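You operate a simulated robot arm through the tools that you are given. There is no shell and no other tool. Be economical: measure what you need, move in short steps, check, and stop when the job is done.

Carry out the task below with a simulated robot arm. There is one attempt and no reset: what you move stays moved.

TASK
Shake the filter to green, then let the suction clear the grille.
Fine: shake with the suction off; open the TABLE damper, shut the other two, and switch off at the end.

Only the result counts: the job must be done as asked and must still hold three seconds after the hand-in. Knocking over, shifting, dropping, spilling or breaking anything else fails it.

THE ROBOT
A 7-joint arm with a two-finger gripper, on a carriage that runs on a rail from [-1981, 2] to [399, 0] (x, y) and turns from -146 to 186 degrees about z. Base frame: it is fixed where the carriage stands at the start and does not move with it; the origin is on the floor, on the carriage's upright axis, x ahead of it, y to its left, z up. Readings come in mm, degrees, newtons and seconds.
Its first joint turns from -149.0 to 149.0 degrees. Places, roughly: dust on the grille [1100, 200, 900]; filter dial [900, 800, 700]; grille [1100, 200, 900]; orange damper [1100, 400, 800]; purple damper [1000, 800, 800]; shaker lever [900, 400, 700]; suction switch [900, 600, 700]; teal damper [1100, 600, 800]. Payload 2.45 kg.
The tool frame sits at the grasp point between the pads (the TCP): z along the fingers, y along the line on which they close. The tips reach 26 mm beyond it. The gripper opens to 96 mm. The gripper's body begins 69 mm behind the TCP.
Orientation is told as [roll, pitch, yaw] about the base's x, y, z axes, in that order, counted from this pose: with the fingers straight down and closing along the base's y, the tool's x points along the base's -x, its y along +y and its z along -z.

THE INTERFACE
- The arm moves only by the tool drive_tool. Its arguments are lists of equal length, an entry for each row: "dp": the shift along the base's x, y, z in mm, a list of three; "delta_rot": the turn, a rotation vector about the base's x, y, z in degrees, a list of three. In form: {"dp": [[tx, ty, tz], ...], "delta_rot": [[rx, ry, rz], ...]}. A call has 1 to 8 rows; each row is the pose to reach, as a shift and turn from the pose commanded when the call began. "claw" is the gripper command, from -1 (fully open) to 1 (shut), values between in proportion, set as the call begins (left out, the last holds). Rows are played at 5 a second. More than 50 mm and 8.6 degrees between two rows, or a gripper value outside its range, and nothing of the call is played. Where a pose cannot be reached the arm comes as near as it can. A force on the tool above 50 N (or 10 N above the force at the start of the call, whichever is more), or a blocked arm, ends the call early, and 0.2 s more pass. Each finger halts on what it meets, pressing with about 32 N; the grip force reading is that of the motor and also rises with nothing between the fingers. The clock runs only during rows and for 0.2 s after the last one: add rows that repeat a pose to give the fingers time. It gives the time, the measured TCP pose, the force on the tool (base axes), the opening and the grip force at its end, in the units of the frame above (readings bear some noise), with the torque about the TCP (base axes, N m) and any sound that the robot's microphone picked up.
- Cameras (640 x 400 px; columns grow to the right, rows downward): "scene" is now at [38.2, 198, 1490.4]; the picture's right is [0.29, -0.96, 0.00], its down [-0.52, -0.16, -0.84] and it looks along [0.80, 0.25, -0.55] (base axes); focal length 263 px, centre (320, 200). "wrist" rides on the gripper at [82, 3, -98] in the tool frame; the picture's right is [-0.04, 1.00, 0.00], its down [-0.73, -0.03, -0.68] and it looks along [-0.68, -0.03, 0.73] (tool axes); focal length 256 px, centre (320, 200). There is no depth. A picture from a camera that has moved, and an enlarged one, comes with that camera's place and axes in the base frame and with its lens.
- capture(camera): a new picture of that camera. The clock stands still meanwhile.
- lift_body(by): slides the trunk up (or, below 0, down) by that many mm; the arm and the scene camera ride with it, the base frame stays. It gives what a move gives, with no picture.
- base_move(legs): drives the robot by 1 to 6 legs, each [ahead, left, turn to the left] in mm, mm and degrees, along the robot's own axes; the way and the turn of a leg run together, so that a leg with both is an arc; at most 1500 mm and 180 degrees a leg. The arm and the cameras ride along, it lands a little off, and it stops where it bumps. It keeps to its track: a leg is cut to what the track allows. It gives what a move gives.
- pan_tilt(pan, tilt): turns the head with the scene camera to pan (to the left, within 155 degrees either way) and tilt (down, from -29 to 69), counted from straight ahead of the robot. It gives what a move gives.
- inspect(camera, box): a new picture of the part [left, top, right, bottom] of that camera's present view, enlarged. The clock stands still meanwhile.
- finish_job(): hands the job in; it is judged then, once.

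Go step by step. Nothing tells you exact positions but the pictures and the camera data: compare them with the known pose of the tool, close in by small moves and look again before you grip or let go. The budget is 120 turns and 78 pictures, counting those below and the enlarged ones. Unless the task says otherwise, let go and move clear before handing in, and close with one line.

The tools are called after "Call:" by a JSON object that holds its "op" and its "data". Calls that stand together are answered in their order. drive_tool: Moves the arm, as the interface text tells. Its arguments: {"type":"object","properties":{"dp":{"type":"array","items":{"type":"array","items":{"type":"number"}}},"delta_rot":{"type":"array","items":{"type":"array","items":{"type":"number"}}},"claw":{"type":"number"}},"required":["dp","delta_rot"]} The other tools are called the same way: lift_body (by) slides the trunk up or down; base_move (legs) drives the base; pan_tilt (pan, tilt) turns the head that bears the scene camera; capture (camera) takes a picture; inspect (camera, box) takes an enlarged picture of a part of a camera's view; finish_job () hands the job in.

At the start:

```text
clock: 0.0
tool_pos: [417.2, 528.0, 1005.5]
orientation: [0.0, 0.0, 0.0]
ft_force: [-0.2, 0.6, -0.3]
ft_torque: [0.0, 0.01, 0.05]
gripper_width: 96.0
grasp_force: 0.3
trunk travel left (down, up): [-475.0, 235.0]
robot x, y, heading: [-1.4, 0.5, 0.0]
head pan, tilt: [17.1, 33.1]
```

scene: 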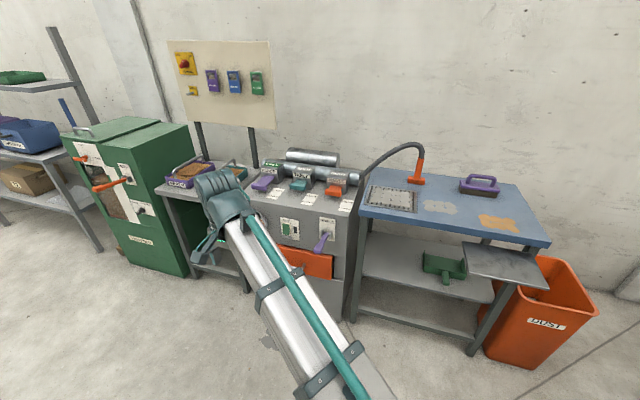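
wrist: 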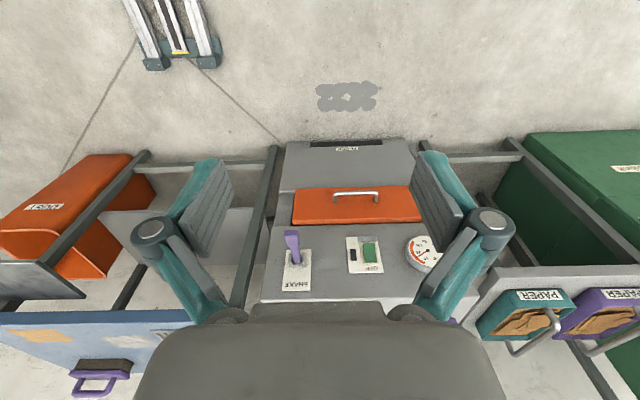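

I see a dust cabinet with a shaker lever, suction switch and dial on the front, and three dampers on top. I'll look closer at these before moving.

Call:
{"op": "inspect", "data": {"camera": "scene", "box": [230, 140, 390, 240]}}

Call:
{"op": "inspect", "data": {"camera": "wrist", "box": [240, 170, 480, 320]}}

Call:
{"op": "inspect", "data": {"camera": "scene", "box": [340, 130, 560, 268]}}

```text
4.00 times, centred on (310, 190) of scene
camera zoom: at [38.2, 198.0, 1490.4], right [0.29, -0.96, 0.0], down [-0.52, -0.16, -0.84], along [0.8, 0.25, -0.55], focal length 1052 px, centre (360, 240)
```

zoom: 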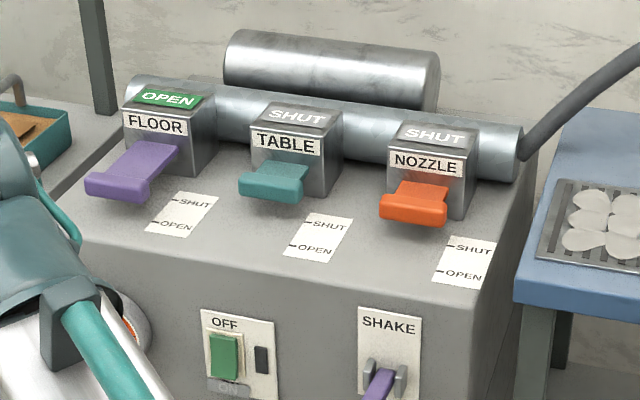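

```text
2.67 times, centred on (360, 245) of wrist
camera zoom: at [334.1, 532.5, 1104.1], right [0.04, 1.0, 0.0], down [0.73, -0.03, 0.68], along [0.68, -0.03, -0.73], focal length 683 px, centre (213, 80)
```

zoom: 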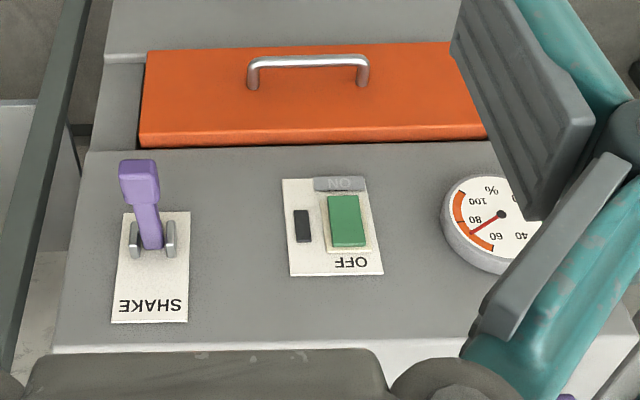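

```text
2.90 times, centred on (450, 199) of scene
camera zoom: at [38.2, 198.0, 1490.4], right [0.29, -0.96, 0.0], down [-0.52, -0.16, -0.84], along [0.8, 0.25, -0.55], focal length 762 px, centre (-57, 203)
```

zoom: 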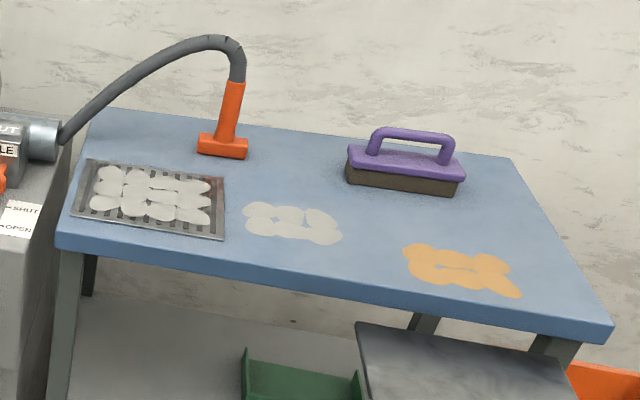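

The suction shows OFF, FLOOR (purple) is open, and TABLE and NOZZLE are shut. I'll drive closer, then look again for triangulation.

Call:
{"op": "base_move", "data": {"legs": [[150, 0, 0]]}}

Call:
{"op": "pan_tilt", "data": {"pan": 32, "tilt": 42}}

Call:
{"op": "capture", "data": {"camera": "scene"}}

Call:
{"op": "capture", "data": {"camera": "wrist"}}

```text
clock: 1.4
tool_pos: [564.4, 528.4, 1004.8]
orientation: [-0.1, 0.1, 0.0]
ft_force: [0.1, 0.2, -0.5]
ft_torque: [0.02, 0.01, -0.02]
gripper_width: 96.0
grasp_force: 0.2
trunk travel left (down, up): [-475.0, 235.0]
robot x, y, heading: [151.7, 0.5, 0.2]
head pan, tilt: [17.1, 33.1]
```

```text
clock: 2.1
tool_pos: [564.4, 528.7, 1005.2]
orientation: [0.0, 0.0, 0.0]
ft_force: [0.6, 0.0, -0.1]
ft_torque: [-0.06, 0.02, 0.0]
gripper_width: 96.0
grasp_force: 0.0
trunk travel left (down, up): [-475.0, 235.0]
robot x, y, heading: [149.2, 1.0, -0.1]
head pan, tilt: [32.0, 42.0]
```

```text
72 pictures are left
camera scene: at [172.7, 215.9, 1476.9], right [0.53, -0.85, 0.0], down [-0.57, -0.35, -0.74], along [0.63, 0.39, -0.67], focal length 263 px, centre (320, 200)
```

scene: 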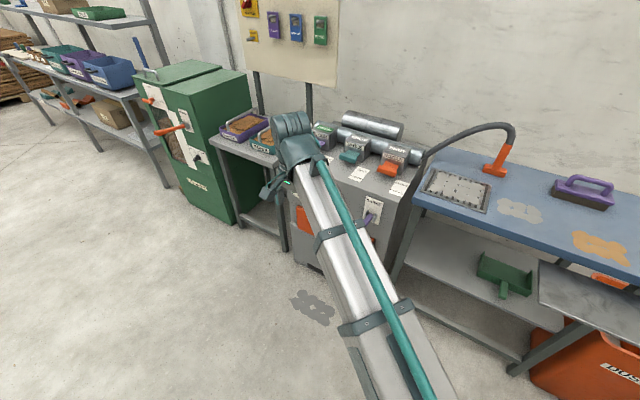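

```text
71 pictures are left
camera wrist: at [482.8, 532.2, 1104.1], right [0.04, 1.0, 0.0], down [0.73, -0.03, 0.68], along [0.68, -0.03, -0.73], focal length 256 px, centre (320, 200)
```

wrist: 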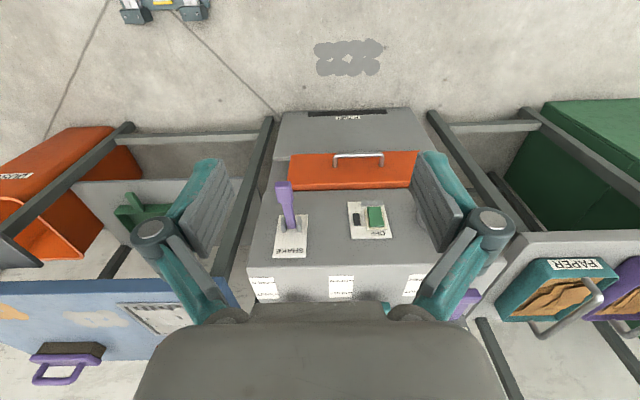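

Rough lever tip is at (822, 441, 693). I'll swing the arm to the right so the head camera sees the whole panel.

Call:
{"op": "drive_tool", "data": {"dp": [[0, -50, 0], [0, -100, 0], [0, -150, 0], [0, -200, 0], [0, -250, 0], [0, -300, 0], [0, -350, 0], [0, -400, 0]], "delta_rot": [[0, 0, 0], [0, 0, 0], [0, 0, 0], [0, 0, 0], [0, 0, 0], [0, 0, 0], [0, 0, 0], [0, 0, 0]], "claw": 1}}

Call:
{"op": "capture", "data": {"camera": "scene"}}

Call:
{"op": "inspect", "data": {"camera": "scene", "box": [270, 100, 430, 200]}}

Call:
{"op": "inspect", "data": {"camera": "scene", "box": [270, 170, 430, 270]}}

```text
clock: 3.9
tool_pos: [610.8, 142.6, 963.1]
orientation: [0.3, -0.7, 0.0]
ft_force: [0.0, -0.8, 0.0]
ft_torque: [-0.01, 0.0, 0.0]
gripper_width: 0.0
grasp_force: 28.5
out of reach, approached as far as the arm can: row 4, 5, 6, 7, 8
trunk travel left (down, up): [-475.0, 235.0]
robot x, y, heading: [147.9, -2.6, 0.4]
head pan, tilt: [32.0, 42.0]
```

```text
70 pictures are left
camera scene: at [173.0, 215.6, 1476.9], right [0.53, -0.85, 0.0], down [-0.57, -0.35, -0.74], along [0.63, 0.39, -0.67], focal length 263 px, centre (320, 200)
```

scene: 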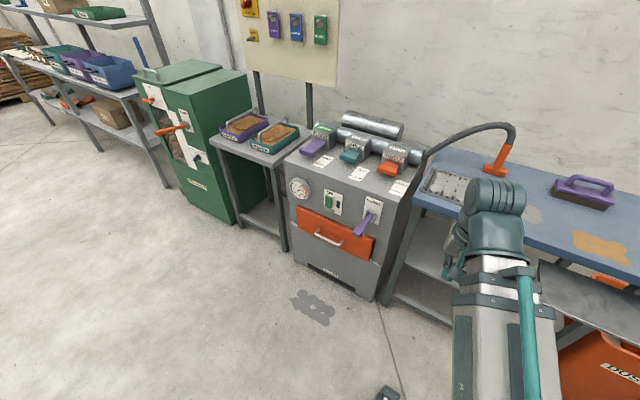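

```text
4.00 times, centred on (350, 150) of scene
camera zoom: at [173.0, 215.6, 1476.9], right [0.53, -0.85, 0.0], down [-0.57, -0.35, -0.74], along [0.63, 0.39, -0.67], focal length 1052 px, centre (200, 400)
```

zoom: 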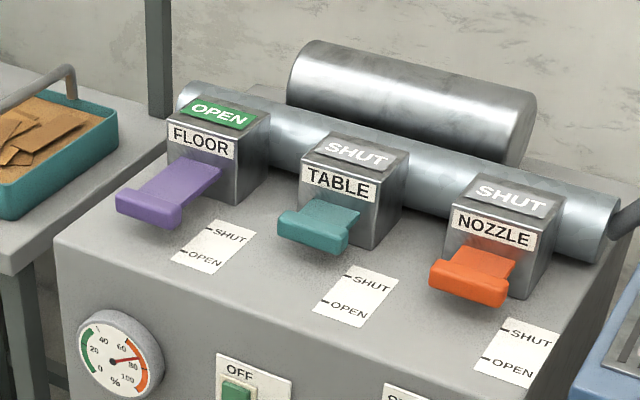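

```text
4.00 times, centred on (350, 220) of scene
camera zoom: at [173.0, 215.6, 1476.9], right [0.53, -0.85, 0.0], down [-0.57, -0.35, -0.74], along [0.63, 0.39, -0.67], focal length 1052 px, centre (200, 120)
```

zoom: 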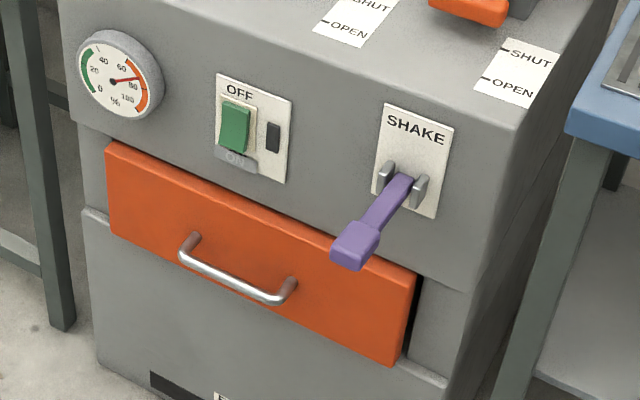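

Clear view now: dial at about 72 %, lever tip near (820, 441, 700), rocker near (957, 651, 660), and the panel face at x≈965 and vertical. Next I bring the open gripper back over toward the lever.

Call:
{"op": "drive_tool", "data": {"dp": [[0, 45, 0], [0, 90, 0], [10, 135, 0], [20, 180, 0], [50, 215, 0], [90, 240, 0], [130, 265, 0], [170, 290, 0]], "delta_rot": [[0, 0, 0], [0, 0, 0], [0, 0, 0], [0, 0, 0], [0, 0, 0], [0, 0, 0], [0, 0, 0], [0, 0, 0]], "claw": -0.2}}

```text
clock: 5.7
tool_pos: [780.0, 435.0, 964.4]
orientation: [0.0, 0.0, 0.0]
ft_force: [0.3, -0.1, 0.1]
ft_torque: [0.02, -0.01, 0.01]
gripper_width: 57.7
grasp_force: 0.0
trunk travel left (down, up): [-475.0, 235.0]
robot x, y, heading: [149.8, -1.8, -0.1]
head pan, tilt: [32.0, 42.0]
```

The arm is over the lever area at the pose I expected. I go lower and check with the wrist camera.

Call:
{"op": "drive_tool", "data": {"dp": [[20, 3, -45], [40, 6, -90], [50, 6, -135], [50, 6, -160]], "delta_rot": [[0, 0, 0], [0, 0, 0], [0, 0, 0], [0, 0, 0]]}}

Call:
{"op": "capture", "data": {"camera": "wrist"}}

Call:
{"op": "inspect", "data": {"camera": "scene", "box": [270, 130, 430, 230]}}

```text
clock: 6.7
tool_pos: [829.4, 439.7, 804.9]
orientation: [-0.1, 0.0, 0.0]
ft_force: [0.3, -0.1, 0.6]
ft_torque: [-0.01, -0.03, 0.01]
gripper_width: 57.7
grasp_force: 0.1
trunk travel left (down, up): [-475.0, 235.0]
robot x, y, heading: [148.7, -0.6, 0.0]
head pan, tilt: [32.0, 42.0]
```

```text
67 pictures are left
camera wrist: at [748.1, 443.5, 902.8], right [0.04, 1.0, 0.0], down [0.73, -0.03, 0.68], along [0.68, -0.03, -0.73], focal length 256 px, centre (320, 200)
```

wrist: 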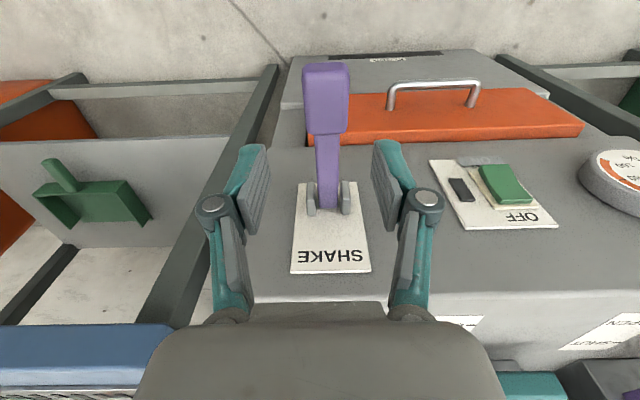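

```text
4.00 times, centred on (350, 180) of scene
camera zoom: at [172.7, 215.9, 1476.9], right [0.53, -0.85, 0.0], down [-0.57, -0.35, -0.74], along [0.63, 0.39, -0.67], focal length 1052 px, centre (200, 280)
```

zoom: 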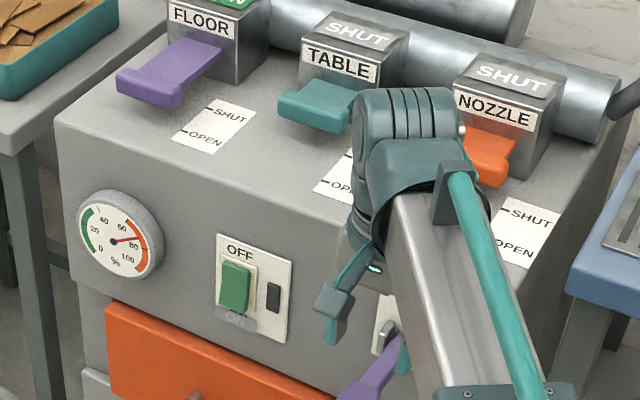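

The lever handle blob spans about x 802–857 at y≈445, about 34 mm wide. I go down around it.

Call:
{"op": "drive_tool", "data": {"dp": [[0, 4, -40], [0, 4, -75], [0, 4, -100], [0, 4, -100]], "delta_rot": [[0, 0, 0], [0, 0, 0], [0, 0, 0], [0, 0, 0]]}}

Call:
{"op": "capture", "data": {"camera": "wrist"}}

Call:
{"op": "inspect", "data": {"camera": "scene", "box": [270, 170, 430, 270]}}

```text
clock: 7.7
tool_pos: [828.8, 443.4, 704.7]
orientation: [0.1, -0.1, 0.0]
ft_force: [0.3, -0.5, 0.2]
ft_torque: [0.03, -0.04, -0.04]
gripper_width: 57.5
grasp_force: 0.1
trunk travel left (down, up): [-475.0, 235.0]
robot x, y, heading: [148.4, -0.9, 0.2]
head pan, tilt: [32.0, 42.0]
```

```text
65 pictures are left
camera wrist: at [747.9, 447.3, 802.7], right [0.04, 1.0, 0.0], down [0.73, -0.03, 0.68], along [0.68, -0.03, -0.73], focal length 256 px, centre (320, 200)
```

wrist: 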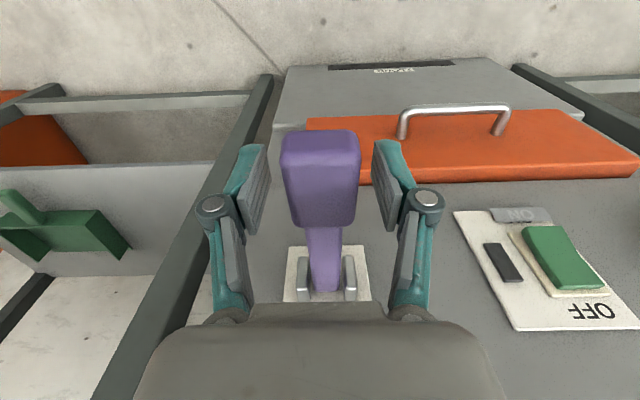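

```text
4.00 times, centred on (350, 220) of scene
camera zoom: at [172.7, 216.0, 1476.9], right [0.53, -0.85, 0.0], down [-0.57, -0.35, -0.74], along [0.63, 0.39, -0.67], focal length 1052 px, centre (200, 120)
```

zoom: 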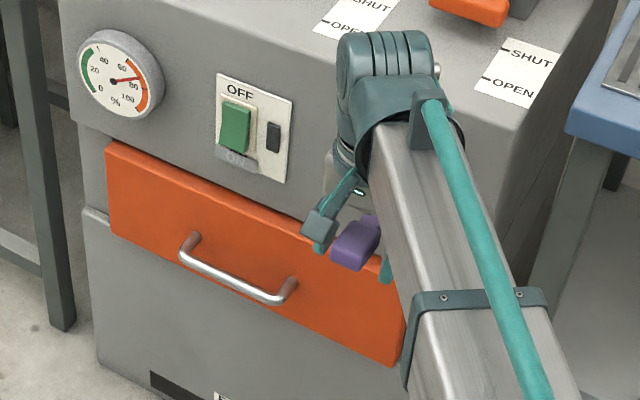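

The handle sits between the fingers. I close on it.

Call:
{"op": "drive_tool", "data": {"dp": [[0, 0, 0], [0, 0, 0], [0, 0, 0]], "delta_rot": [[0, 0, 0], [0, 0, 0], [0, 0, 0]], "claw": 1}}

Call:
{"op": "drive_tool", "data": {"dp": [[0, 0, -8], [1, 0, -16], [2, 0, -24], [4, 0, -32]], "delta_rot": [[0, 0, 0], [0, 0, 0], [0, 0, 0], [0, 0, 0]]}}

```text
clock: 8.5
tool_pos: [829.7, 443.8, 704.7]
orientation: [0.0, 0.0, 0.0]
ft_force: [0.4, 7.5, 1.1]
ft_torque: [0.02, -0.09, -0.4]
gripper_width: 32.2
grasp_force: 45.0
trunk travel left (down, up): [-475.0, 235.0]
robot x, y, heading: [149.9, -0.9, 0.0]
head pan, tilt: [32.0, 42.0]
```

```text
clock: 9.5
tool_pos: [832.2, 444.5, 671.0]
orientation: [0.0, 0.1, 0.0]
ft_force: [-4.1, 9.0, 9.6]
ft_torque: [-0.01, -0.85, -0.08]
gripper_width: 32.2
grasp_force: 45.0
trunk travel left (down, up): [-475.0, 235.0]
robot x, y, heading: [148.4, -1.6, 0.3]
head pan, tilt: [32.0, 42.0]
```

The lever yields downward at about 10 N. I continue down along the arc, then up.

Call:
{"op": "drive_tool", "data": {"dp": [[3, 0, -12], [6, 0, -22], [10, 0, -32]], "delta_rot": [[0, 0, 0], [0, 0, 0], [0, 0, 0]]}}

Call:
{"op": "inspect", "data": {"camera": "scene", "box": [270, 170, 430, 270]}}

```text
clock: 10.3
tool_pos: [842.5, 444.6, 640.3]
orientation: [0.0, -0.1, 0.0]
ft_force: [-1.6, 11.2, 13.5]
ft_torque: [0.07, -0.89, -0.15]
gripper_width: 32.3
grasp_force: 45.6
trunk travel left (down, up): [-475.0, 235.0]
robot x, y, heading: [149.5, 0.1, 0.0]
head pan, tilt: [32.0, 42.0]
```

```text
4.00 times, centred on (350, 220) of scene
camera zoom: at [171.2, 215.9, 1477.0], right [0.53, -0.85, 0.0], down [-0.57, -0.35, -0.74], along [0.63, 0.39, -0.67], focal length 1052 px, centre (200, 120)
```

zoom: 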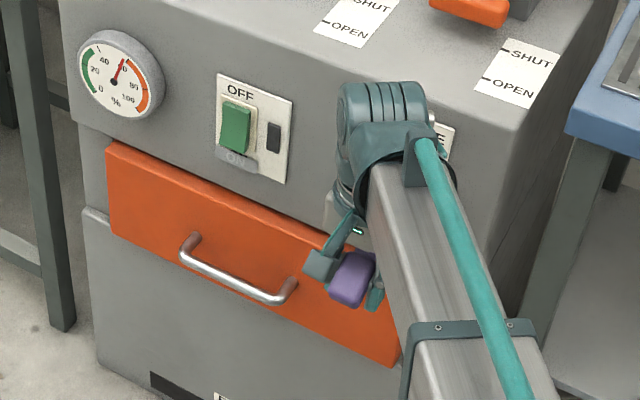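

The dial dropped to about 55 %. Next I stroke upward.

Call:
{"op": "drive_tool", "data": {"dp": [[-6, 0, 16], [-10, 0, 32], [-12, 0, 50], [-12, 0, 68]], "delta_rot": [[0, 0, 0], [0, 0, 0], [0, 0, 0], [0, 0, 0]]}}

Call:
{"op": "inspect", "data": {"camera": "scene", "box": [270, 170, 430, 270]}}

```text
clock: 11.3
tool_pos: [829.6, 444.2, 700.8]
orientation: [-0.3, 0.4, 0.0]
ft_force: [-8.2, 8.4, -45.8]
ft_torque: [-0.07, 0.51, -0.29]
gripper_width: 32.6
grasp_force: 44.9
trunk travel left (down, up): [-475.0, 235.0]
robot x, y, heading: [155.2, -2.3, 0.1]
head pan, tilt: [32.0, 42.0]
```

```text
4.00 times, centred on (350, 220) of scene
camera zoom: at [175.6, 219.1, 1475.4], right [0.53, -0.85, 0.0], down [-0.57, -0.36, -0.74], along [0.63, 0.39, -0.67], focal length 1052 px, centre (200, 120)
```

zoom: 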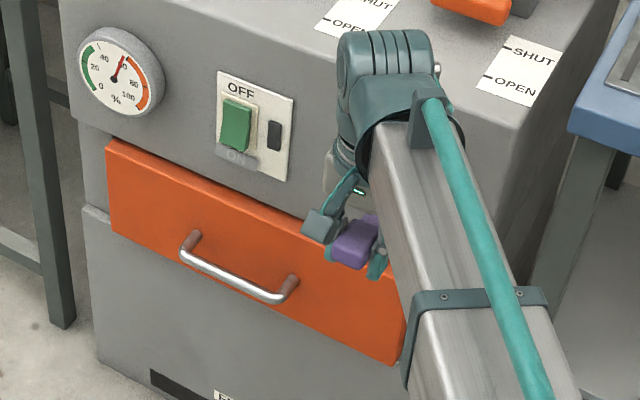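

Upper stop is the rest position; each down stroke takes off about 17 %. I do another full stroke.

Call:
{"op": "drive_tool", "data": {"dp": [[0, 0, -20], [4, 0, -38], [8, 0, -54], [12, 0, -69], [8, 0, -54], [4, 0, -38], [0, 0, -20], [0, 0, -6]], "delta_rot": [[0, 0, 0], [0, 0, 0], [0, 0, 0], [0, 0, 0], [0, 0, 0], [0, 0, 0], [0, 0, 0], [0, 0, 0]]}}

Call:
{"op": "inspect", "data": {"camera": "scene", "box": [270, 170, 430, 270]}}

```text
clock: 13.1
tool_pos: [831.2, 445.2, 698.0]
orientation: [-0.3, 0.2, 0.0]
ft_force: [0.4, 8.4, -30.2]
ft_torque: [0.12, 0.54, -0.06]
gripper_width: 31.9
grasp_force: 44.7
trunk travel left (down, up): [-475.0, 235.0]
robot x, y, heading: [148.1, 3.6, -0.1]
head pan, tilt: [32.0, 42.0]
```

```text
4.00 times, centred on (350, 220) of scene
camera zoom: at [175.0, 218.2, 1475.9], right [0.53, -0.85, 0.0], down [-0.57, -0.36, -0.74], along [0.63, 0.39, -0.67], focal length 1052 px, centre (200, 120)
```

zoom: 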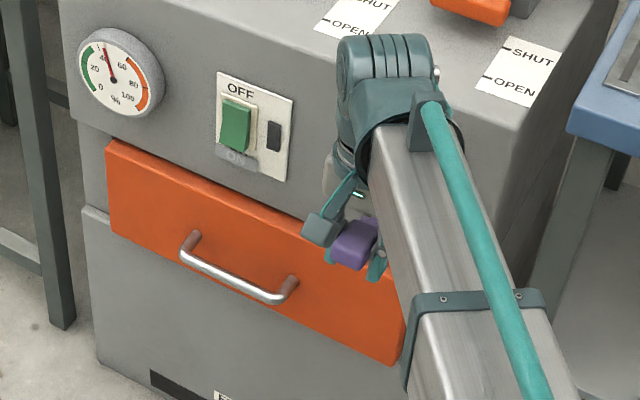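

Dial is now about 42 %. Another stroke.

Call:
{"op": "drive_tool", "data": {"dp": [[0, 0, -16], [4, 0, -34], [8, 0, -50], [12, 0, -65], [8, 0, -50], [4, 0, -34], [0, 0, -16], [0, 0, -4]], "delta_rot": [[0, 0, 0], [0, 0, 0], [0, 0, 0], [0, 0, 0], [0, 0, 0], [0, 0, 0], [0, 0, 0], [0, 0, 0]]}}

Call:
{"op": "inspect", "data": {"camera": "scene", "box": [280, 170, 328, 200]}}

```text
clock: 14.9
tool_pos: [832.2, 443.9, 693.5]
orientation: [-0.3, 0.2, 0.0]
ft_force: [2.9, 11.1, -34.2]
ft_torque: [0.04, 0.61, -0.15]
gripper_width: 32.2
grasp_force: 45.1
trunk travel left (down, up): [-475.0, 235.0]
robot x, y, heading: [149.4, 4.7, -0.1]
head pan, tilt: [32.0, 42.0]
```

```text
13.33 times, centred on (304, 185) of scene
camera zoom: at [175.8, 218.6, 1475.8], right [0.53, -0.85, 0.0], down [-0.57, -0.36, -0.74], along [0.63, 0.39, -0.67], focal length 3508 px, centre (533, 400)
```

zoom: 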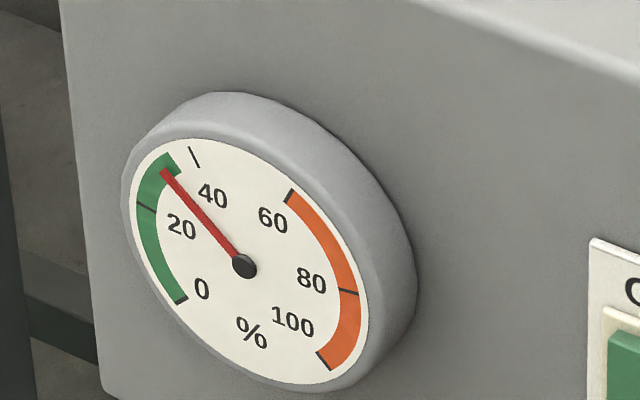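

It's just inside the green, at about 31 %. One more stroke for margin.

Call:
{"op": "drive_tool", "data": {"dp": [[0, 0, -16], [4, 0, -32], [8, 0, -46], [12, 0, -61], [8, 0, -46], [4, 0, -32], [0, 0, -18], [0, 0, -8]], "delta_rot": [[0, 0, 0], [0, 0, 0], [0, 0, 0], [0, 0, 0], [0, 0, 0], [0, 0, 0], [0, 0, 0], [0, 0, 0]]}}

Call:
{"op": "inspect", "data": {"camera": "scene", "box": [280, 170, 328, 200]}}

```text
clock: 16.7
tool_pos: [833.9, 444.3, 687.8]
orientation: [-0.1, 0.0, -0.1]
ft_force: [10.7, 10.6, -11.4]
ft_torque: [0.02, 1.37, -0.06]
gripper_width: 32.1
grasp_force: 45.0
trunk travel left (down, up): [-475.0, 235.0]
robot x, y, heading: [152.8, 0.5, -0.1]
head pan, tilt: [32.0, 42.0]
```

```text
13.33 times, centred on (304, 185) of scene
camera zoom: at [174.8, 217.3, 1476.5], right [0.53, -0.85, 0.0], down [-0.57, -0.35, -0.74], along [0.63, 0.39, -0.67], focal length 3508 px, centre (533, 400)
```

zoom: 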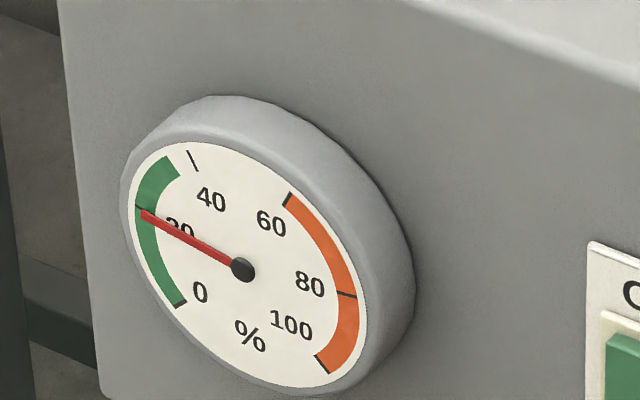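

The dial is at about 18 %, well in the green. I release the lever and rise.

Call:
{"op": "drive_tool", "data": {"dp": [[0, 0, 0], [0, 0, 0], [0, 0, 30], [0, 0, 75], [-20, 0, 120], [-40, 0, 165], [-40, 0, 210], [-40, 0, 255]], "delta_rot": [[0, 0, 0], [0, 0, 0], [0, 0, 0], [0, 0, 0], [0, 0, 0], [0, 0, 0], [0, 0, 0], [0, 0, 0]], "claw": -0.2}}

Call:
{"op": "capture", "data": {"camera": "scene"}}

Call:
{"op": "capture", "data": {"camera": "wrist"}}

```text
clock: 18.5
tool_pos: [789.9, 443.8, 946.3]
orientation: [0.0, 0.0, 0.0]
ft_force: [-0.9, -0.3, 0.1]
ft_torque: [0.0, -0.01, -0.02]
gripper_width: 57.9
grasp_force: 0.1
trunk travel left (down, up): [-475.0, 235.0]
robot x, y, heading: [148.8, 0.8, 0.1]
head pan, tilt: [32.0, 42.0]
```

```text
58 pictures are left
camera scene: at [172.6, 215.9, 1476.8], right [0.53, -0.85, 0.0], down [-0.57, -0.35, -0.74], along [0.63, 0.39, -0.67], focal length 263 px, centre (320, 200)
```

scene: 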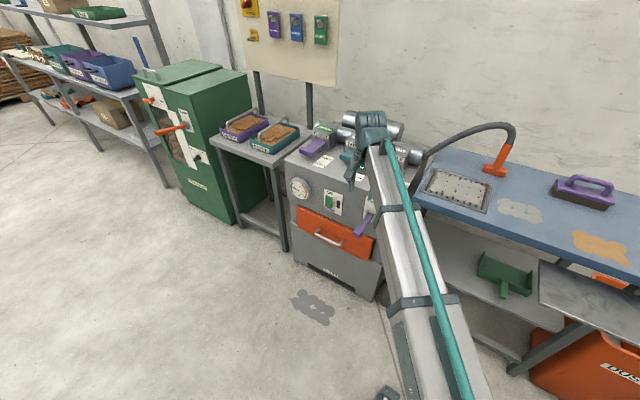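

```text
57 pictures are left
camera wrist: at [708.8, 448.3, 1044.1], right [0.04, 1.0, 0.0], down [0.73, -0.03, 0.68], along [0.68, -0.03, -0.73], focal length 256 px, centre (320, 200)
```

wrist: 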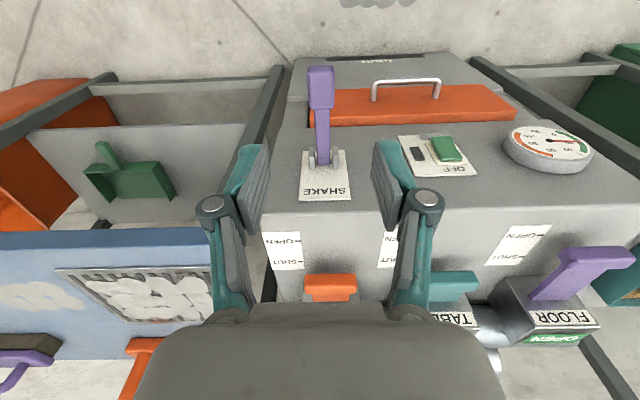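

The lever is at rest. I retract the arm a bit and drive the base ahead so the dampers come within reach.

Call:
{"op": "drive_tool", "data": {"dp": [[-45, 10, 10], [-90, 20, 20], [-135, 30, 30], [-170, 40, 40]], "delta_rot": [[0, 0, 0], [0, 0, 0], [0, 0, 0], [0, 0, 0]], "claw": 1}}

Call:
{"op": "base_move", "data": {"legs": [[235, 0, 0]]}}

Call:
{"op": "pan_tilt", "data": {"pan": 45, "tilt": 42}}

Call:
{"op": "capture", "data": {"camera": "scene"}}

Call:
{"op": "capture", "data": {"camera": "wrist"}}

```text
clock: 19.5
tool_pos: [620.4, 485.1, 983.8]
orientation: [0.0, 0.0, 0.0]
ft_force: [0.9, 0.4, 0.2]
ft_torque: [0.01, 0.02, 0.0]
gripper_width: 0.1
grasp_force: 28.9
trunk travel left (down, up): [-475.0, 235.0]
robot x, y, heading: [147.1, -0.9, -0.3]
head pan, tilt: [32.0, 42.0]
```

```text
clock: 21.3
tool_pos: [857.1, 483.1, 983.7]
orientation: [0.0, 0.0, -0.1]
ft_force: [-0.6, 0.0, -0.3]
ft_torque: [0.01, 0.02, -0.01]
gripper_width: 0.2
grasp_force: 28.1
trunk travel left (down, up): [-475.0, 235.0]
robot x, y, heading: [382.5, -1.1, 0.0]
head pan, tilt: [32.0, 42.0]
```

```text
clock: 22.1
tool_pos: [856.6, 482.7, 984.6]
orientation: [0.0, 0.1, -0.2]
ft_force: [-0.5, 0.7, 0.1]
ft_torque: [-0.02, 0.05, -0.03]
gripper_width: 0.0
grasp_force: 28.1
trunk travel left (down, up): [-475.0, 235.0]
robot x, y, heading: [382.9, 1.8, -0.1]
head pan, tilt: [45.0, 42.0]
```

```text
56 pictures are left
camera scene: at [395.9, 230.4, 1476.9], right [0.71, -0.71, 0.0], down [-0.47, -0.47, -0.74], along [0.53, 0.52, -0.67], focal length 263 px, centre (320, 200)
```

scene: 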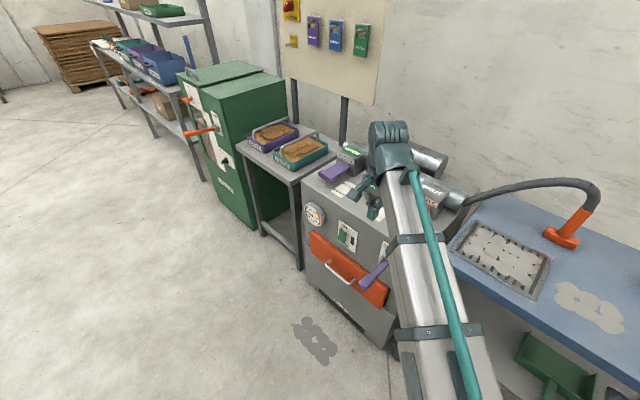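

```text
55 pictures are left
camera wrist: at [774.5, 487.5, 1083.3], right [0.04, 1.0, 0.0], down [0.73, -0.03, 0.68], along [0.68, -0.03, -0.73], focal length 256 px, centre (320, 200)
```

wrist: 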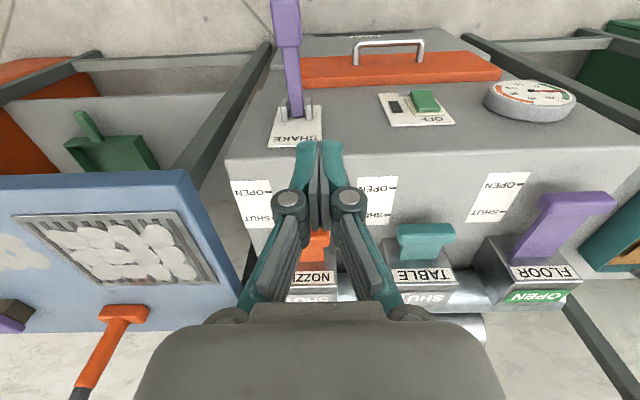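

Dampers: TABLE handle front at about (1072, 635, 828), FLOOR about (1037, 838, 828). I zoom in for shapes.

Call:
{"op": "inspect", "data": {"camera": "wrist", "box": [350, 160, 630, 335]}}

Call:
{"op": "inspect", "data": {"camera": "scene", "box": [300, 130, 396, 190]}}

```text
2.29 times, centred on (490, 248) of wrist
camera zoom: at [774.5, 487.5, 1083.3], right [0.04, 1.0, 0.0], down [0.73, -0.03, 0.68], along [0.68, -0.03, -0.73], focal length 585 px, centre (-69, 91)
```

zoom: 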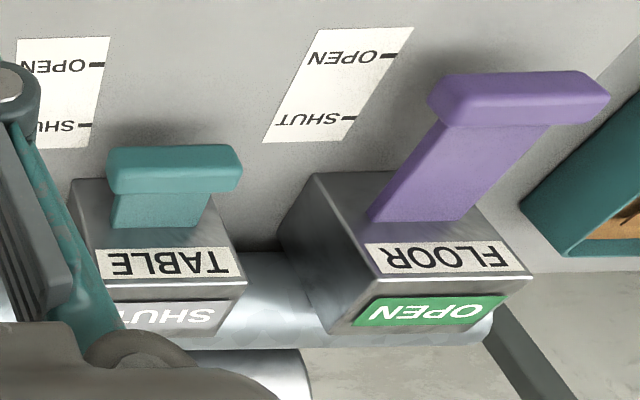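

```text
6.67 times, centred on (348, 160) of scene
camera zoom: at [395.9, 230.4, 1476.9], right [0.71, -0.71, 0.0], down [-0.47, -0.47, -0.74], along [0.53, 0.52, -0.67], focal length 1754 px, centre (133, 467)
```

zoom: 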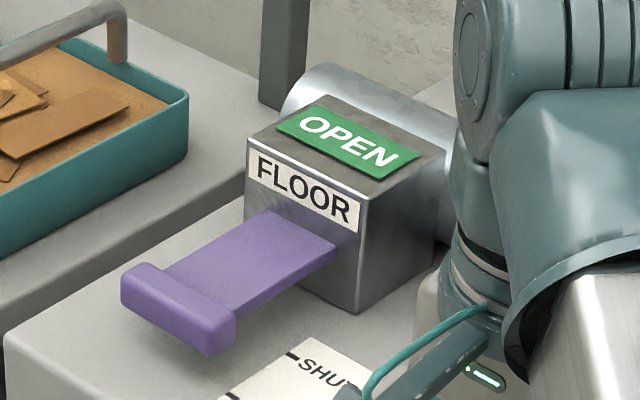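

The handle is a wide T-bar of about 80–85 mm. I'll hover over the TABLE handle with the gripper fully open and compare widths.

Call:
{"op": "drive_tool", "data": {"dp": [[35, 30, 0], [70, 60, 0], [105, 90, 0], [140, 120, -10], [175, 150, -20], [195, 152, -40], [205, 152, -54]], "delta_rot": [[0, 0, 0], [0, 0, 0], [0, 0, 0], [0, 0, 0], [0, 0, 0], [0, 0, 0], [0, 0, 0]], "claw": -1}}

Call:
{"op": "capture", "data": {"camera": "wrist"}}

Call:
{"op": "capture", "data": {"camera": "scene"}}

```text
clock: 23.6
tool_pos: [1060.3, 636.3, 930.4]
orientation: [0.1, 0.0, 0.0]
ft_force: [0.1, -0.1, 0.3]
ft_torque: [0.03, 0.01, -0.02]
gripper_width: 96.1
grasp_force: 0.0
trunk travel left (down, up): [-475.0, 235.0]
robot x, y, heading: [382.7, 0.3, 0.0]
head pan, tilt: [45.0, 42.0]
```

```text
52 pictures are left
camera wrist: at [979.9, 639.6, 1029.0], right [0.04, 1.0, 0.0], down [0.73, -0.03, 0.68], along [0.68, -0.03, -0.73], focal length 256 px, centre (320, 200)
```

wrist: 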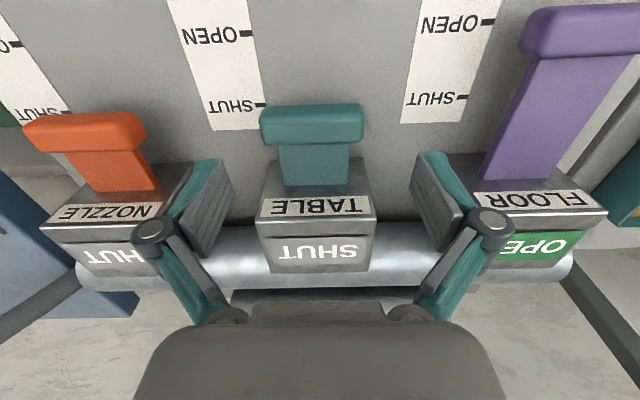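

```text
51 pictures are left
camera scene: at [396.0, 230.4, 1476.9], right [0.71, -0.71, 0.0], down [-0.47, -0.47, -0.74], along [0.53, 0.53, -0.67], focal length 263 px, centre (320, 200)
```

scene: 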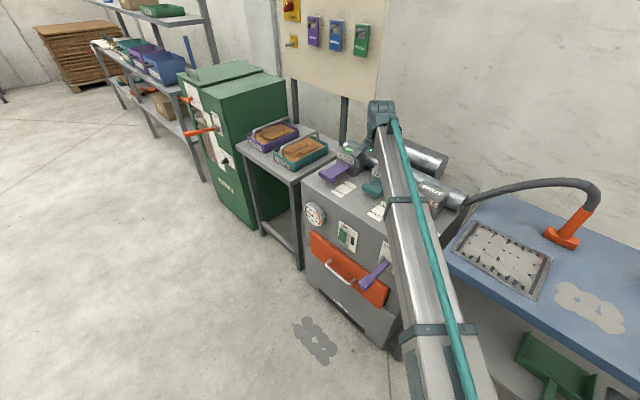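

The stem behind the T-bar (about 68 mm wide, x≈1101–1150) can be gripped with the fingers hooking behind the bar. I move the base up to the rail end for reach and align at y≈628.

Call:
{"op": "base_move", "data": {"legs": [[15, 0, 0]]}}

Call:
{"op": "drive_tool", "data": {"dp": [[20, -8, 0], [45, -8, -15], [50, -8, -30], [50, -8, -30]], "delta_rot": [[0, 0, 0], [0, 0, 0], [0, 0, 0], [0, 0, 0]]}}

Call:
{"op": "capture", "data": {"camera": "wrist"}}

```text
clock: 24.4
tool_pos: [1073.5, 635.7, 930.1]
orientation: [0.1, 0.0, 0.0]
ft_force: [-0.3, 1.2, -0.2]
ft_torque: [0.04, -0.05, 0.04]
gripper_width: 95.9
grasp_force: 0.1
trunk travel left (down, up): [-475.0, 235.0]
robot x, y, heading: [396.7, 1.6, -0.2]
head pan, tilt: [45.0, 42.0]
```

```text
clock: 25.4
tool_pos: [1123.0, 627.2, 900.3]
orientation: [0.0, 0.0, 0.0]
ft_force: [-0.8, -0.5, 2.0]
ft_torque: [0.1, -0.03, 0.04]
gripper_width: 96.0
grasp_force: 0.0
trunk travel left (down, up): [-475.0, 235.0]
robot x, y, heading: [395.1, 2.0, 0.2]
head pan, tilt: [45.0, 42.0]
```

```text
50 pictures are left
camera wrist: at [1042.0, 631.4, 999.3], right [0.04, 1.0, 0.0], down [0.73, -0.03, 0.68], along [0.68, -0.03, -0.73], focal length 256 px, centre (320, 200)
```

wrist: 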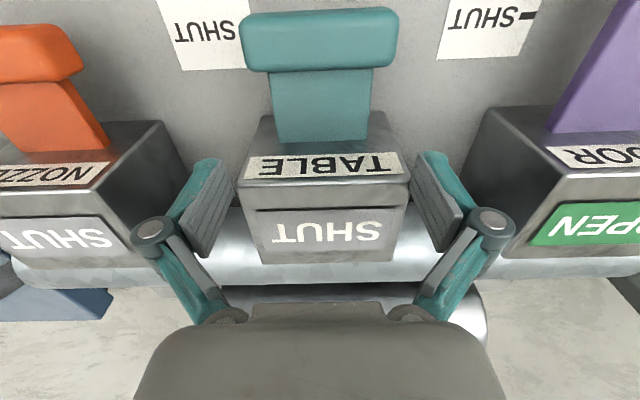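

Refined triangulation: bar top z≈854, bar back x≈1084, housing front x≈1122. I set TCP x≈1103 and descend beside the stem.

Call:
{"op": "drive_tool", "data": {"dp": [[-20, 2, 0], [-20, 2, -15], [-20, 2, -30], [-20, 2, -30]], "delta_rot": [[0, 0, 0], [0, 0, 0], [0, 0, 0], [0, 0, 0]]}}

Call:
{"op": "capture", "data": {"camera": "wrist"}}

Call:
{"op": "inspect", "data": {"camera": "scene", "box": [320, 110, 448, 190]}}

```text
clock: 26.4
tool_pos: [1104.6, 630.2, 869.9]
orientation: [0.0, 0.0, -0.1]
ft_force: [0.6, 0.8, -0.5]
ft_torque: [-0.02, 0.01, 0.05]
gripper_width: 96.1
grasp_force: 0.1
trunk travel left (down, up): [-475.0, 235.0]
robot x, y, heading: [393.0, -0.9, -0.1]
head pan, tilt: [45.0, 42.0]
```

```text
49 pictures are left
camera wrist: at [1022.3, 633.5, 968.4], right [0.04, 1.0, 0.0], down [0.73, -0.03, 0.68], along [0.68, -0.03, -0.73], focal length 256 px, centre (320, 200)
```

wrist: 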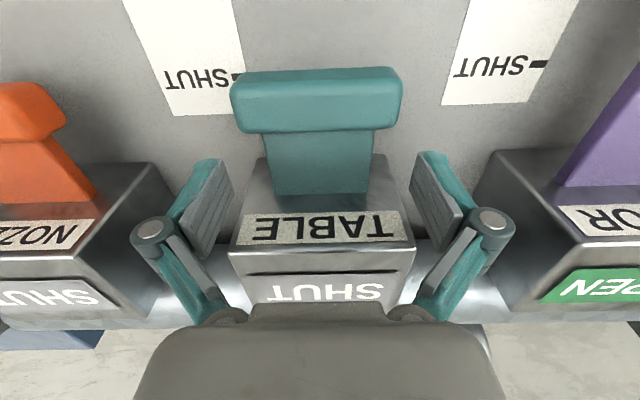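

```text
5.00 times, centred on (384, 150) of scene
camera zoom: at [408.5, 230.5, 1476.9], right [0.71, -0.71, 0.0], down [-0.47, -0.47, -0.74], along [0.53, 0.52, -0.67], focal length 1315 px, centre (0, 450)
```

zoom: 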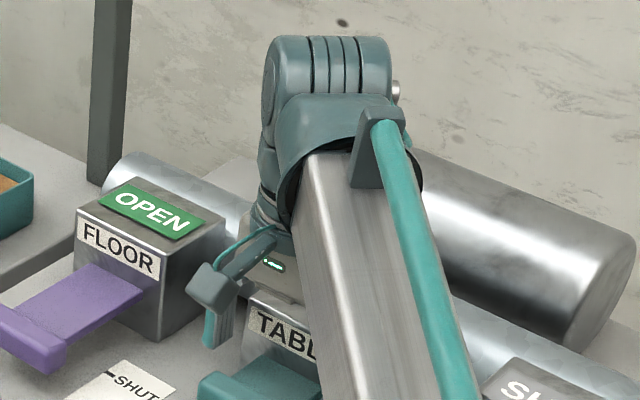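

The fingertips line up midway between bar and housing. I descend another 25 mm and close on the stem.

Call:
{"op": "drive_tool", "data": {"dp": [[0, 0, -12], [0, 0, -25], [0, 0, -25]], "delta_rot": [[0, 0, 0], [0, 0, 0], [0, 0, 0]]}}

Call:
{"op": "drive_tool", "data": {"dp": [[0, 0, 0], [0, 0, 0], [0, 0, 0]], "delta_rot": [[0, 0, 0], [0, 0, 0], [0, 0, 0]], "claw": 1}}

Call:
{"op": "capture", "data": {"camera": "wrist"}}

```text
clock: 27.2
tool_pos: [1103.4, 629.8, 844.1]
orientation: [0.0, 0.0, -0.2]
ft_force: [-0.6, 1.2, 0.9]
ft_torque: [-0.03, 0.01, 0.02]
gripper_width: 96.1
grasp_force: 0.1
trunk travel left (down, up): [-475.0, 235.0]
robot x, y, heading: [398.2, -6.3, -0.1]
head pan, tilt: [45.0, 42.0]
```

```text
clock: 28.0
tool_pos: [1103.7, 628.6, 845.3]
orientation: [0.0, 0.0, -0.1]
ft_force: [-2.4, -3.4, -0.1]
ft_torque: [-0.42, 0.02, 0.02]
gripper_width: 59.5
grasp_force: 45.0
trunk travel left (down, up): [-475.0, 235.0]
robot x, y, heading: [393.1, 3.6, -0.1]
head pan, tilt: [45.0, 42.0]
```

```text
47 pictures are left
camera wrist: at [1022.0, 633.1, 944.2], right [0.04, 1.0, 0.0], down [0.73, -0.03, 0.68], along [0.68, -0.03, -0.73], focal length 256 px, centre (320, 200)
```

wrist: 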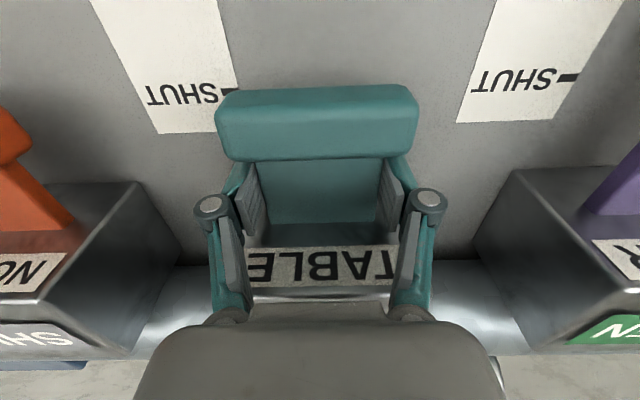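

Gripped the stem at 59 mm. I pull toward the robot.

Call:
{"op": "drive_tool", "data": {"dp": [[-10, 0, 0], [-20, 0, 0], [-30, 0, 0], [-40, 0, 0], [-48, 0, 0]], "delta_rot": [[0, 0, 0], [0, 0, 0], [0, 0, 0], [0, 0, 0], [0, 0, 0]]}}

Call:
{"op": "capture", "data": {"camera": "wrist"}}

```text
clock: 29.2
tool_pos: [1054.8, 627.9, 845.9]
orientation: [0.0, -0.1, -0.1]
ft_force: [0.5, -6.7, 0.2]
ft_torque: [-0.12, -0.51, -0.15]
gripper_width: 59.0
grasp_force: 45.7
trunk travel left (down, up): [-475.0, 235.0]
robot x, y, heading: [395.5, 2.3, 0.0]
head pan, tilt: [45.0, 42.0]
```

```text
46 pictures are left
camera wrist: at [974.1, 633.1, 944.2], right [0.04, 1.0, 0.0], down [0.73, -0.03, 0.68], along [0.68, -0.03, -0.73], focal length 256 px, centre (320, 200)
```

wrist: 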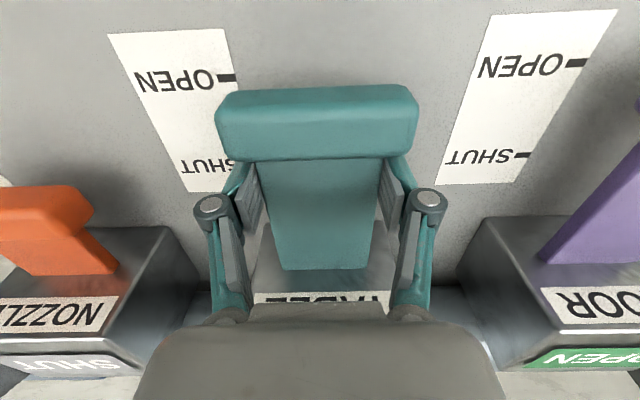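

It slid along. The bar edge is nearly at the OPEN mark, so I pull a bit more until the stop.

Call:
{"op": "drive_tool", "data": {"dp": [[-5, 0, 0], [-9, 0, 0], [-12, 0, 0], [-14, 0, 0]], "delta_rot": [[0, 0, 0], [0, 0, 0], [0, 0, 0], [0, 0, 0]]}}

Call:
{"op": "capture", "data": {"camera": "wrist"}}

Call:
{"op": "inspect", "data": {"camera": "scene", "box": [320, 110, 448, 190]}}

```text
clock: 30.2
tool_pos: [1048.7, 628.9, 844.6]
orientation: [0.1, -0.3, -0.2]
ft_force: [34.3, 0.0, 7.0]
ft_torque: [-0.02, 0.27, 0.75]
gripper_width: 58.6
grasp_force: 45.4
trunk travel left (down, up): [-475.0, 235.0]
robot x, y, heading: [397.2, -1.4, -0.2]
head pan, tilt: [45.0, 42.0]
```

```text
45 pictures are left
camera wrist: at [966.2, 633.0, 943.7], right [0.04, 1.0, 0.0], down [0.73, -0.03, 0.68], along [0.68, -0.03, -0.73], focal length 256 px, centre (320, 200)
```

wrist: 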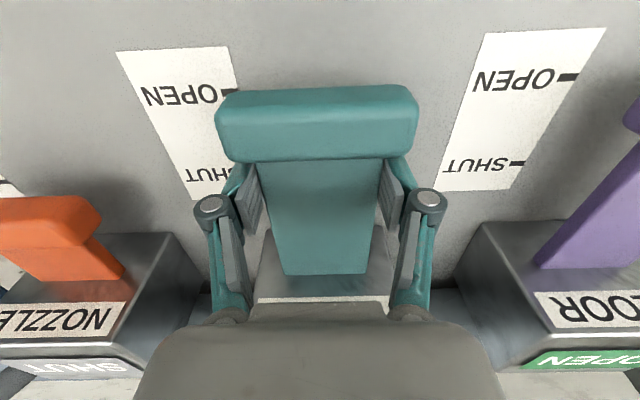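

```text
5.00 times, centred on (384, 150) of scene
camera zoom: at [411.7, 229.9, 1477.1], right [0.71, -0.71, 0.0], down [-0.48, -0.47, -0.74], along [0.53, 0.52, -0.67], focal length 1315 px, centre (0, 450)
```

zoom: 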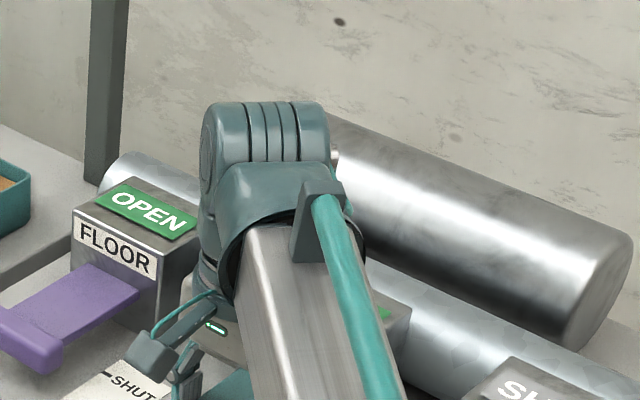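

TABLE is at its stop and its window has turned green. I relax, release, and rise.

Call:
{"op": "drive_tool", "data": {"dp": [[6, 0, 0], [6, 0, 0]], "delta_rot": [[0, 0, 0], [0, 0, 0]]}}

Call:
{"op": "drive_tool", "data": {"dp": [[0, 0, 0], [0, 0, 0], [0, 0, 0], [0, 0, 30], [-20, 0, 70], [-60, 10, 100], [-100, 20, 125], [-110, 20, 130]], "delta_rot": [[0, 0, 0], [0, 0, 0], [0, 0, 0], [0, 0, 0], [0, 0, 0], [0, 0, 0], [0, 0, 0], [0, 0, 0]], "claw": -1}}

Call:
{"op": "capture", "data": {"camera": "wrist"}}

```text
clock: 30.8
tool_pos: [1047.8, 628.7, 844.0]
orientation: [-0.1, 0.1, -0.1]
ft_force: [15.2, -4.0, 5.5]
ft_torque: [0.11, -1.26, -0.4]
gripper_width: 59.0
grasp_force: 44.9
trunk travel left (down, up): [-475.0, 235.0]
robot x, y, heading: [396.1, 0.5, 0.1]
head pan, tilt: [45.0, 42.0]
```

```text
refused: row 6 steps farther than a row can; nothing moved
```

```text
43 pictures are left
camera wrist: at [966.6, 633.3, 944.0], right [0.04, 1.0, 0.0], down [0.73, -0.03, 0.68], along [0.68, -0.03, -0.73], focal length 256 px, centre (320, 200)
```

wrist: 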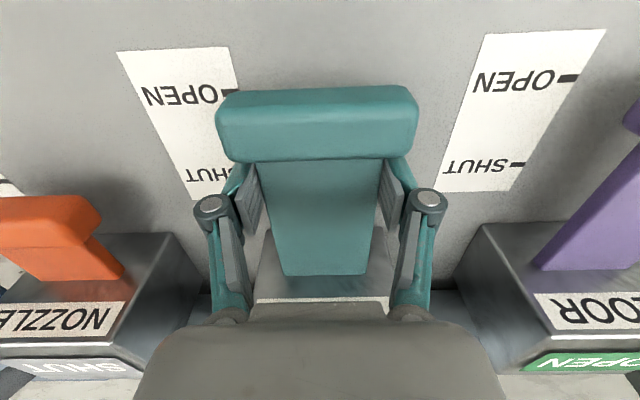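

One step was too long; I repeat the release and rise with shorter rows.

Call:
{"op": "drive_tool", "data": {"dp": [[0, 0, 0], [0, 0, 0], [0, 0, 0], [0, 0, 30], [-10, 0, 70], [-40, 5, 100], [-70, 10, 125], [-110, 20, 130]], "delta_rot": [[0, 0, 0], [0, 0, 0], [0, 0, 0], [0, 0, 0], [0, 0, 0], [0, 0, 0], [0, 0, 0], [0, 0, 0]], "claw": -1}}

Call:
{"op": "capture", "data": {"camera": "wrist"}}

```text
clock: 32.6
tool_pos: [937.5, 648.5, 974.5]
orientation: [0.0, 0.0, -0.1]
ft_force: [0.0, -1.0, 0.0]
ft_torque: [0.03, 0.01, 0.01]
gripper_width: 96.1
grasp_force: 0.1
trunk travel left (down, up): [-475.0, 235.0]
robot x, y, heading: [392.8, -1.4, 0.0]
head pan, tilt: [45.0, 42.0]
```

```text
42 pictures are left
camera wrist: at [855.9, 652.9, 1073.7], right [0.04, 1.0, 0.0], down [0.73, -0.03, 0.68], along [0.68, -0.03, -0.73], focal length 256 px, centre (320, 200)
```

wrist: 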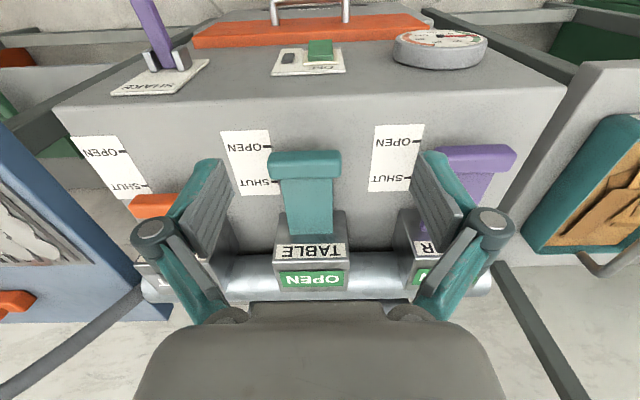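

TABLE reads OPEN. FLOOR's bar is at y≈806, front x≈1002. I close the fingers, tilt outward about x for reach, and go in front of it.

Call:
{"op": "drive_tool", "data": {"dp": [[0, 30, 0], [0, 60, 0], [5, 95, 0], [10, 125, 0], [15, 150, -20], [15, 152, -60], [15, 152, -95], [15, 152, -95]], "delta_rot": [[8, 0, 0], [16, 0, 0], [24, 0, 0], [32, 0, 0], [32, 0, 0], [32, 0, 0], [32, 0, 0], [32, 0, 0]], "claw": 1}}

Call:
{"op": "capture", "data": {"camera": "wrist"}}

Call:
{"op": "inspect", "data": {"camera": "scene", "box": [280, 110, 408, 190]}}

```text
clock: 34.4
tool_pos: [953.2, 801.7, 878.8]
orientation: [32.0, 0.0, -0.1]
ft_force: [0.2, 0.9, 0.8]
ft_torque: [-0.01, 0.02, -0.04]
gripper_width: 0.2
grasp_force: 28.6
trunk travel left (down, up): [-475.0, 235.0]
robot x, y, heading: [393.5, -0.6, -0.0]
head pan, tilt: [45.0, 42.0]
```

```text
41 pictures are left
camera wrist: at [872.3, 753.3, 964.7], right [0.04, 0.85, 0.53], down [0.73, -0.39, 0.56], along [0.68, 0.37, -0.64], focal length 256 px, centre (320, 200)
```

wrist: 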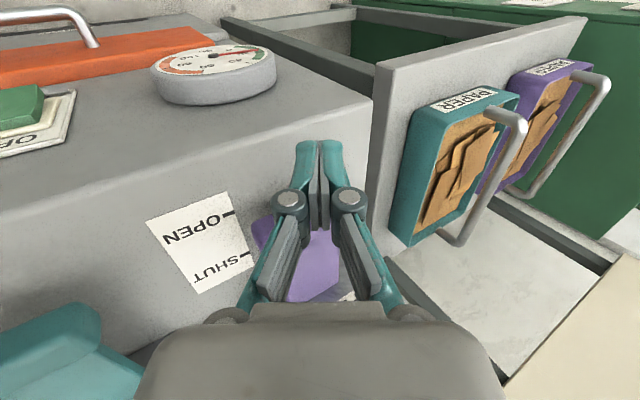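

```text
5.00 times, centred on (344, 150) of scene
camera zoom: at [408.6, 230.6, 1476.9], right [0.71, -0.71, 0.0], down [-0.47, -0.47, -0.74], along [0.53, 0.52, -0.67], focal length 1315 px, centre (200, 450)
```

zoom: 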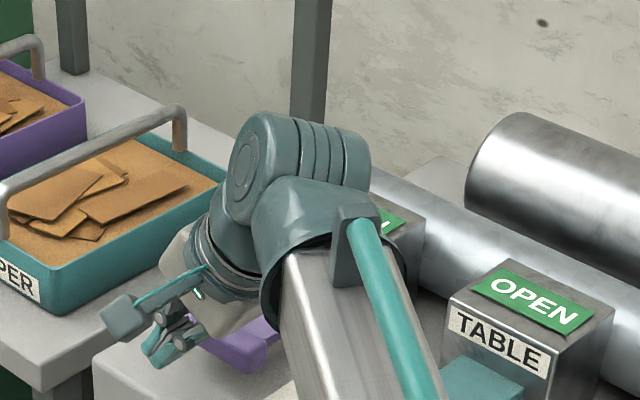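

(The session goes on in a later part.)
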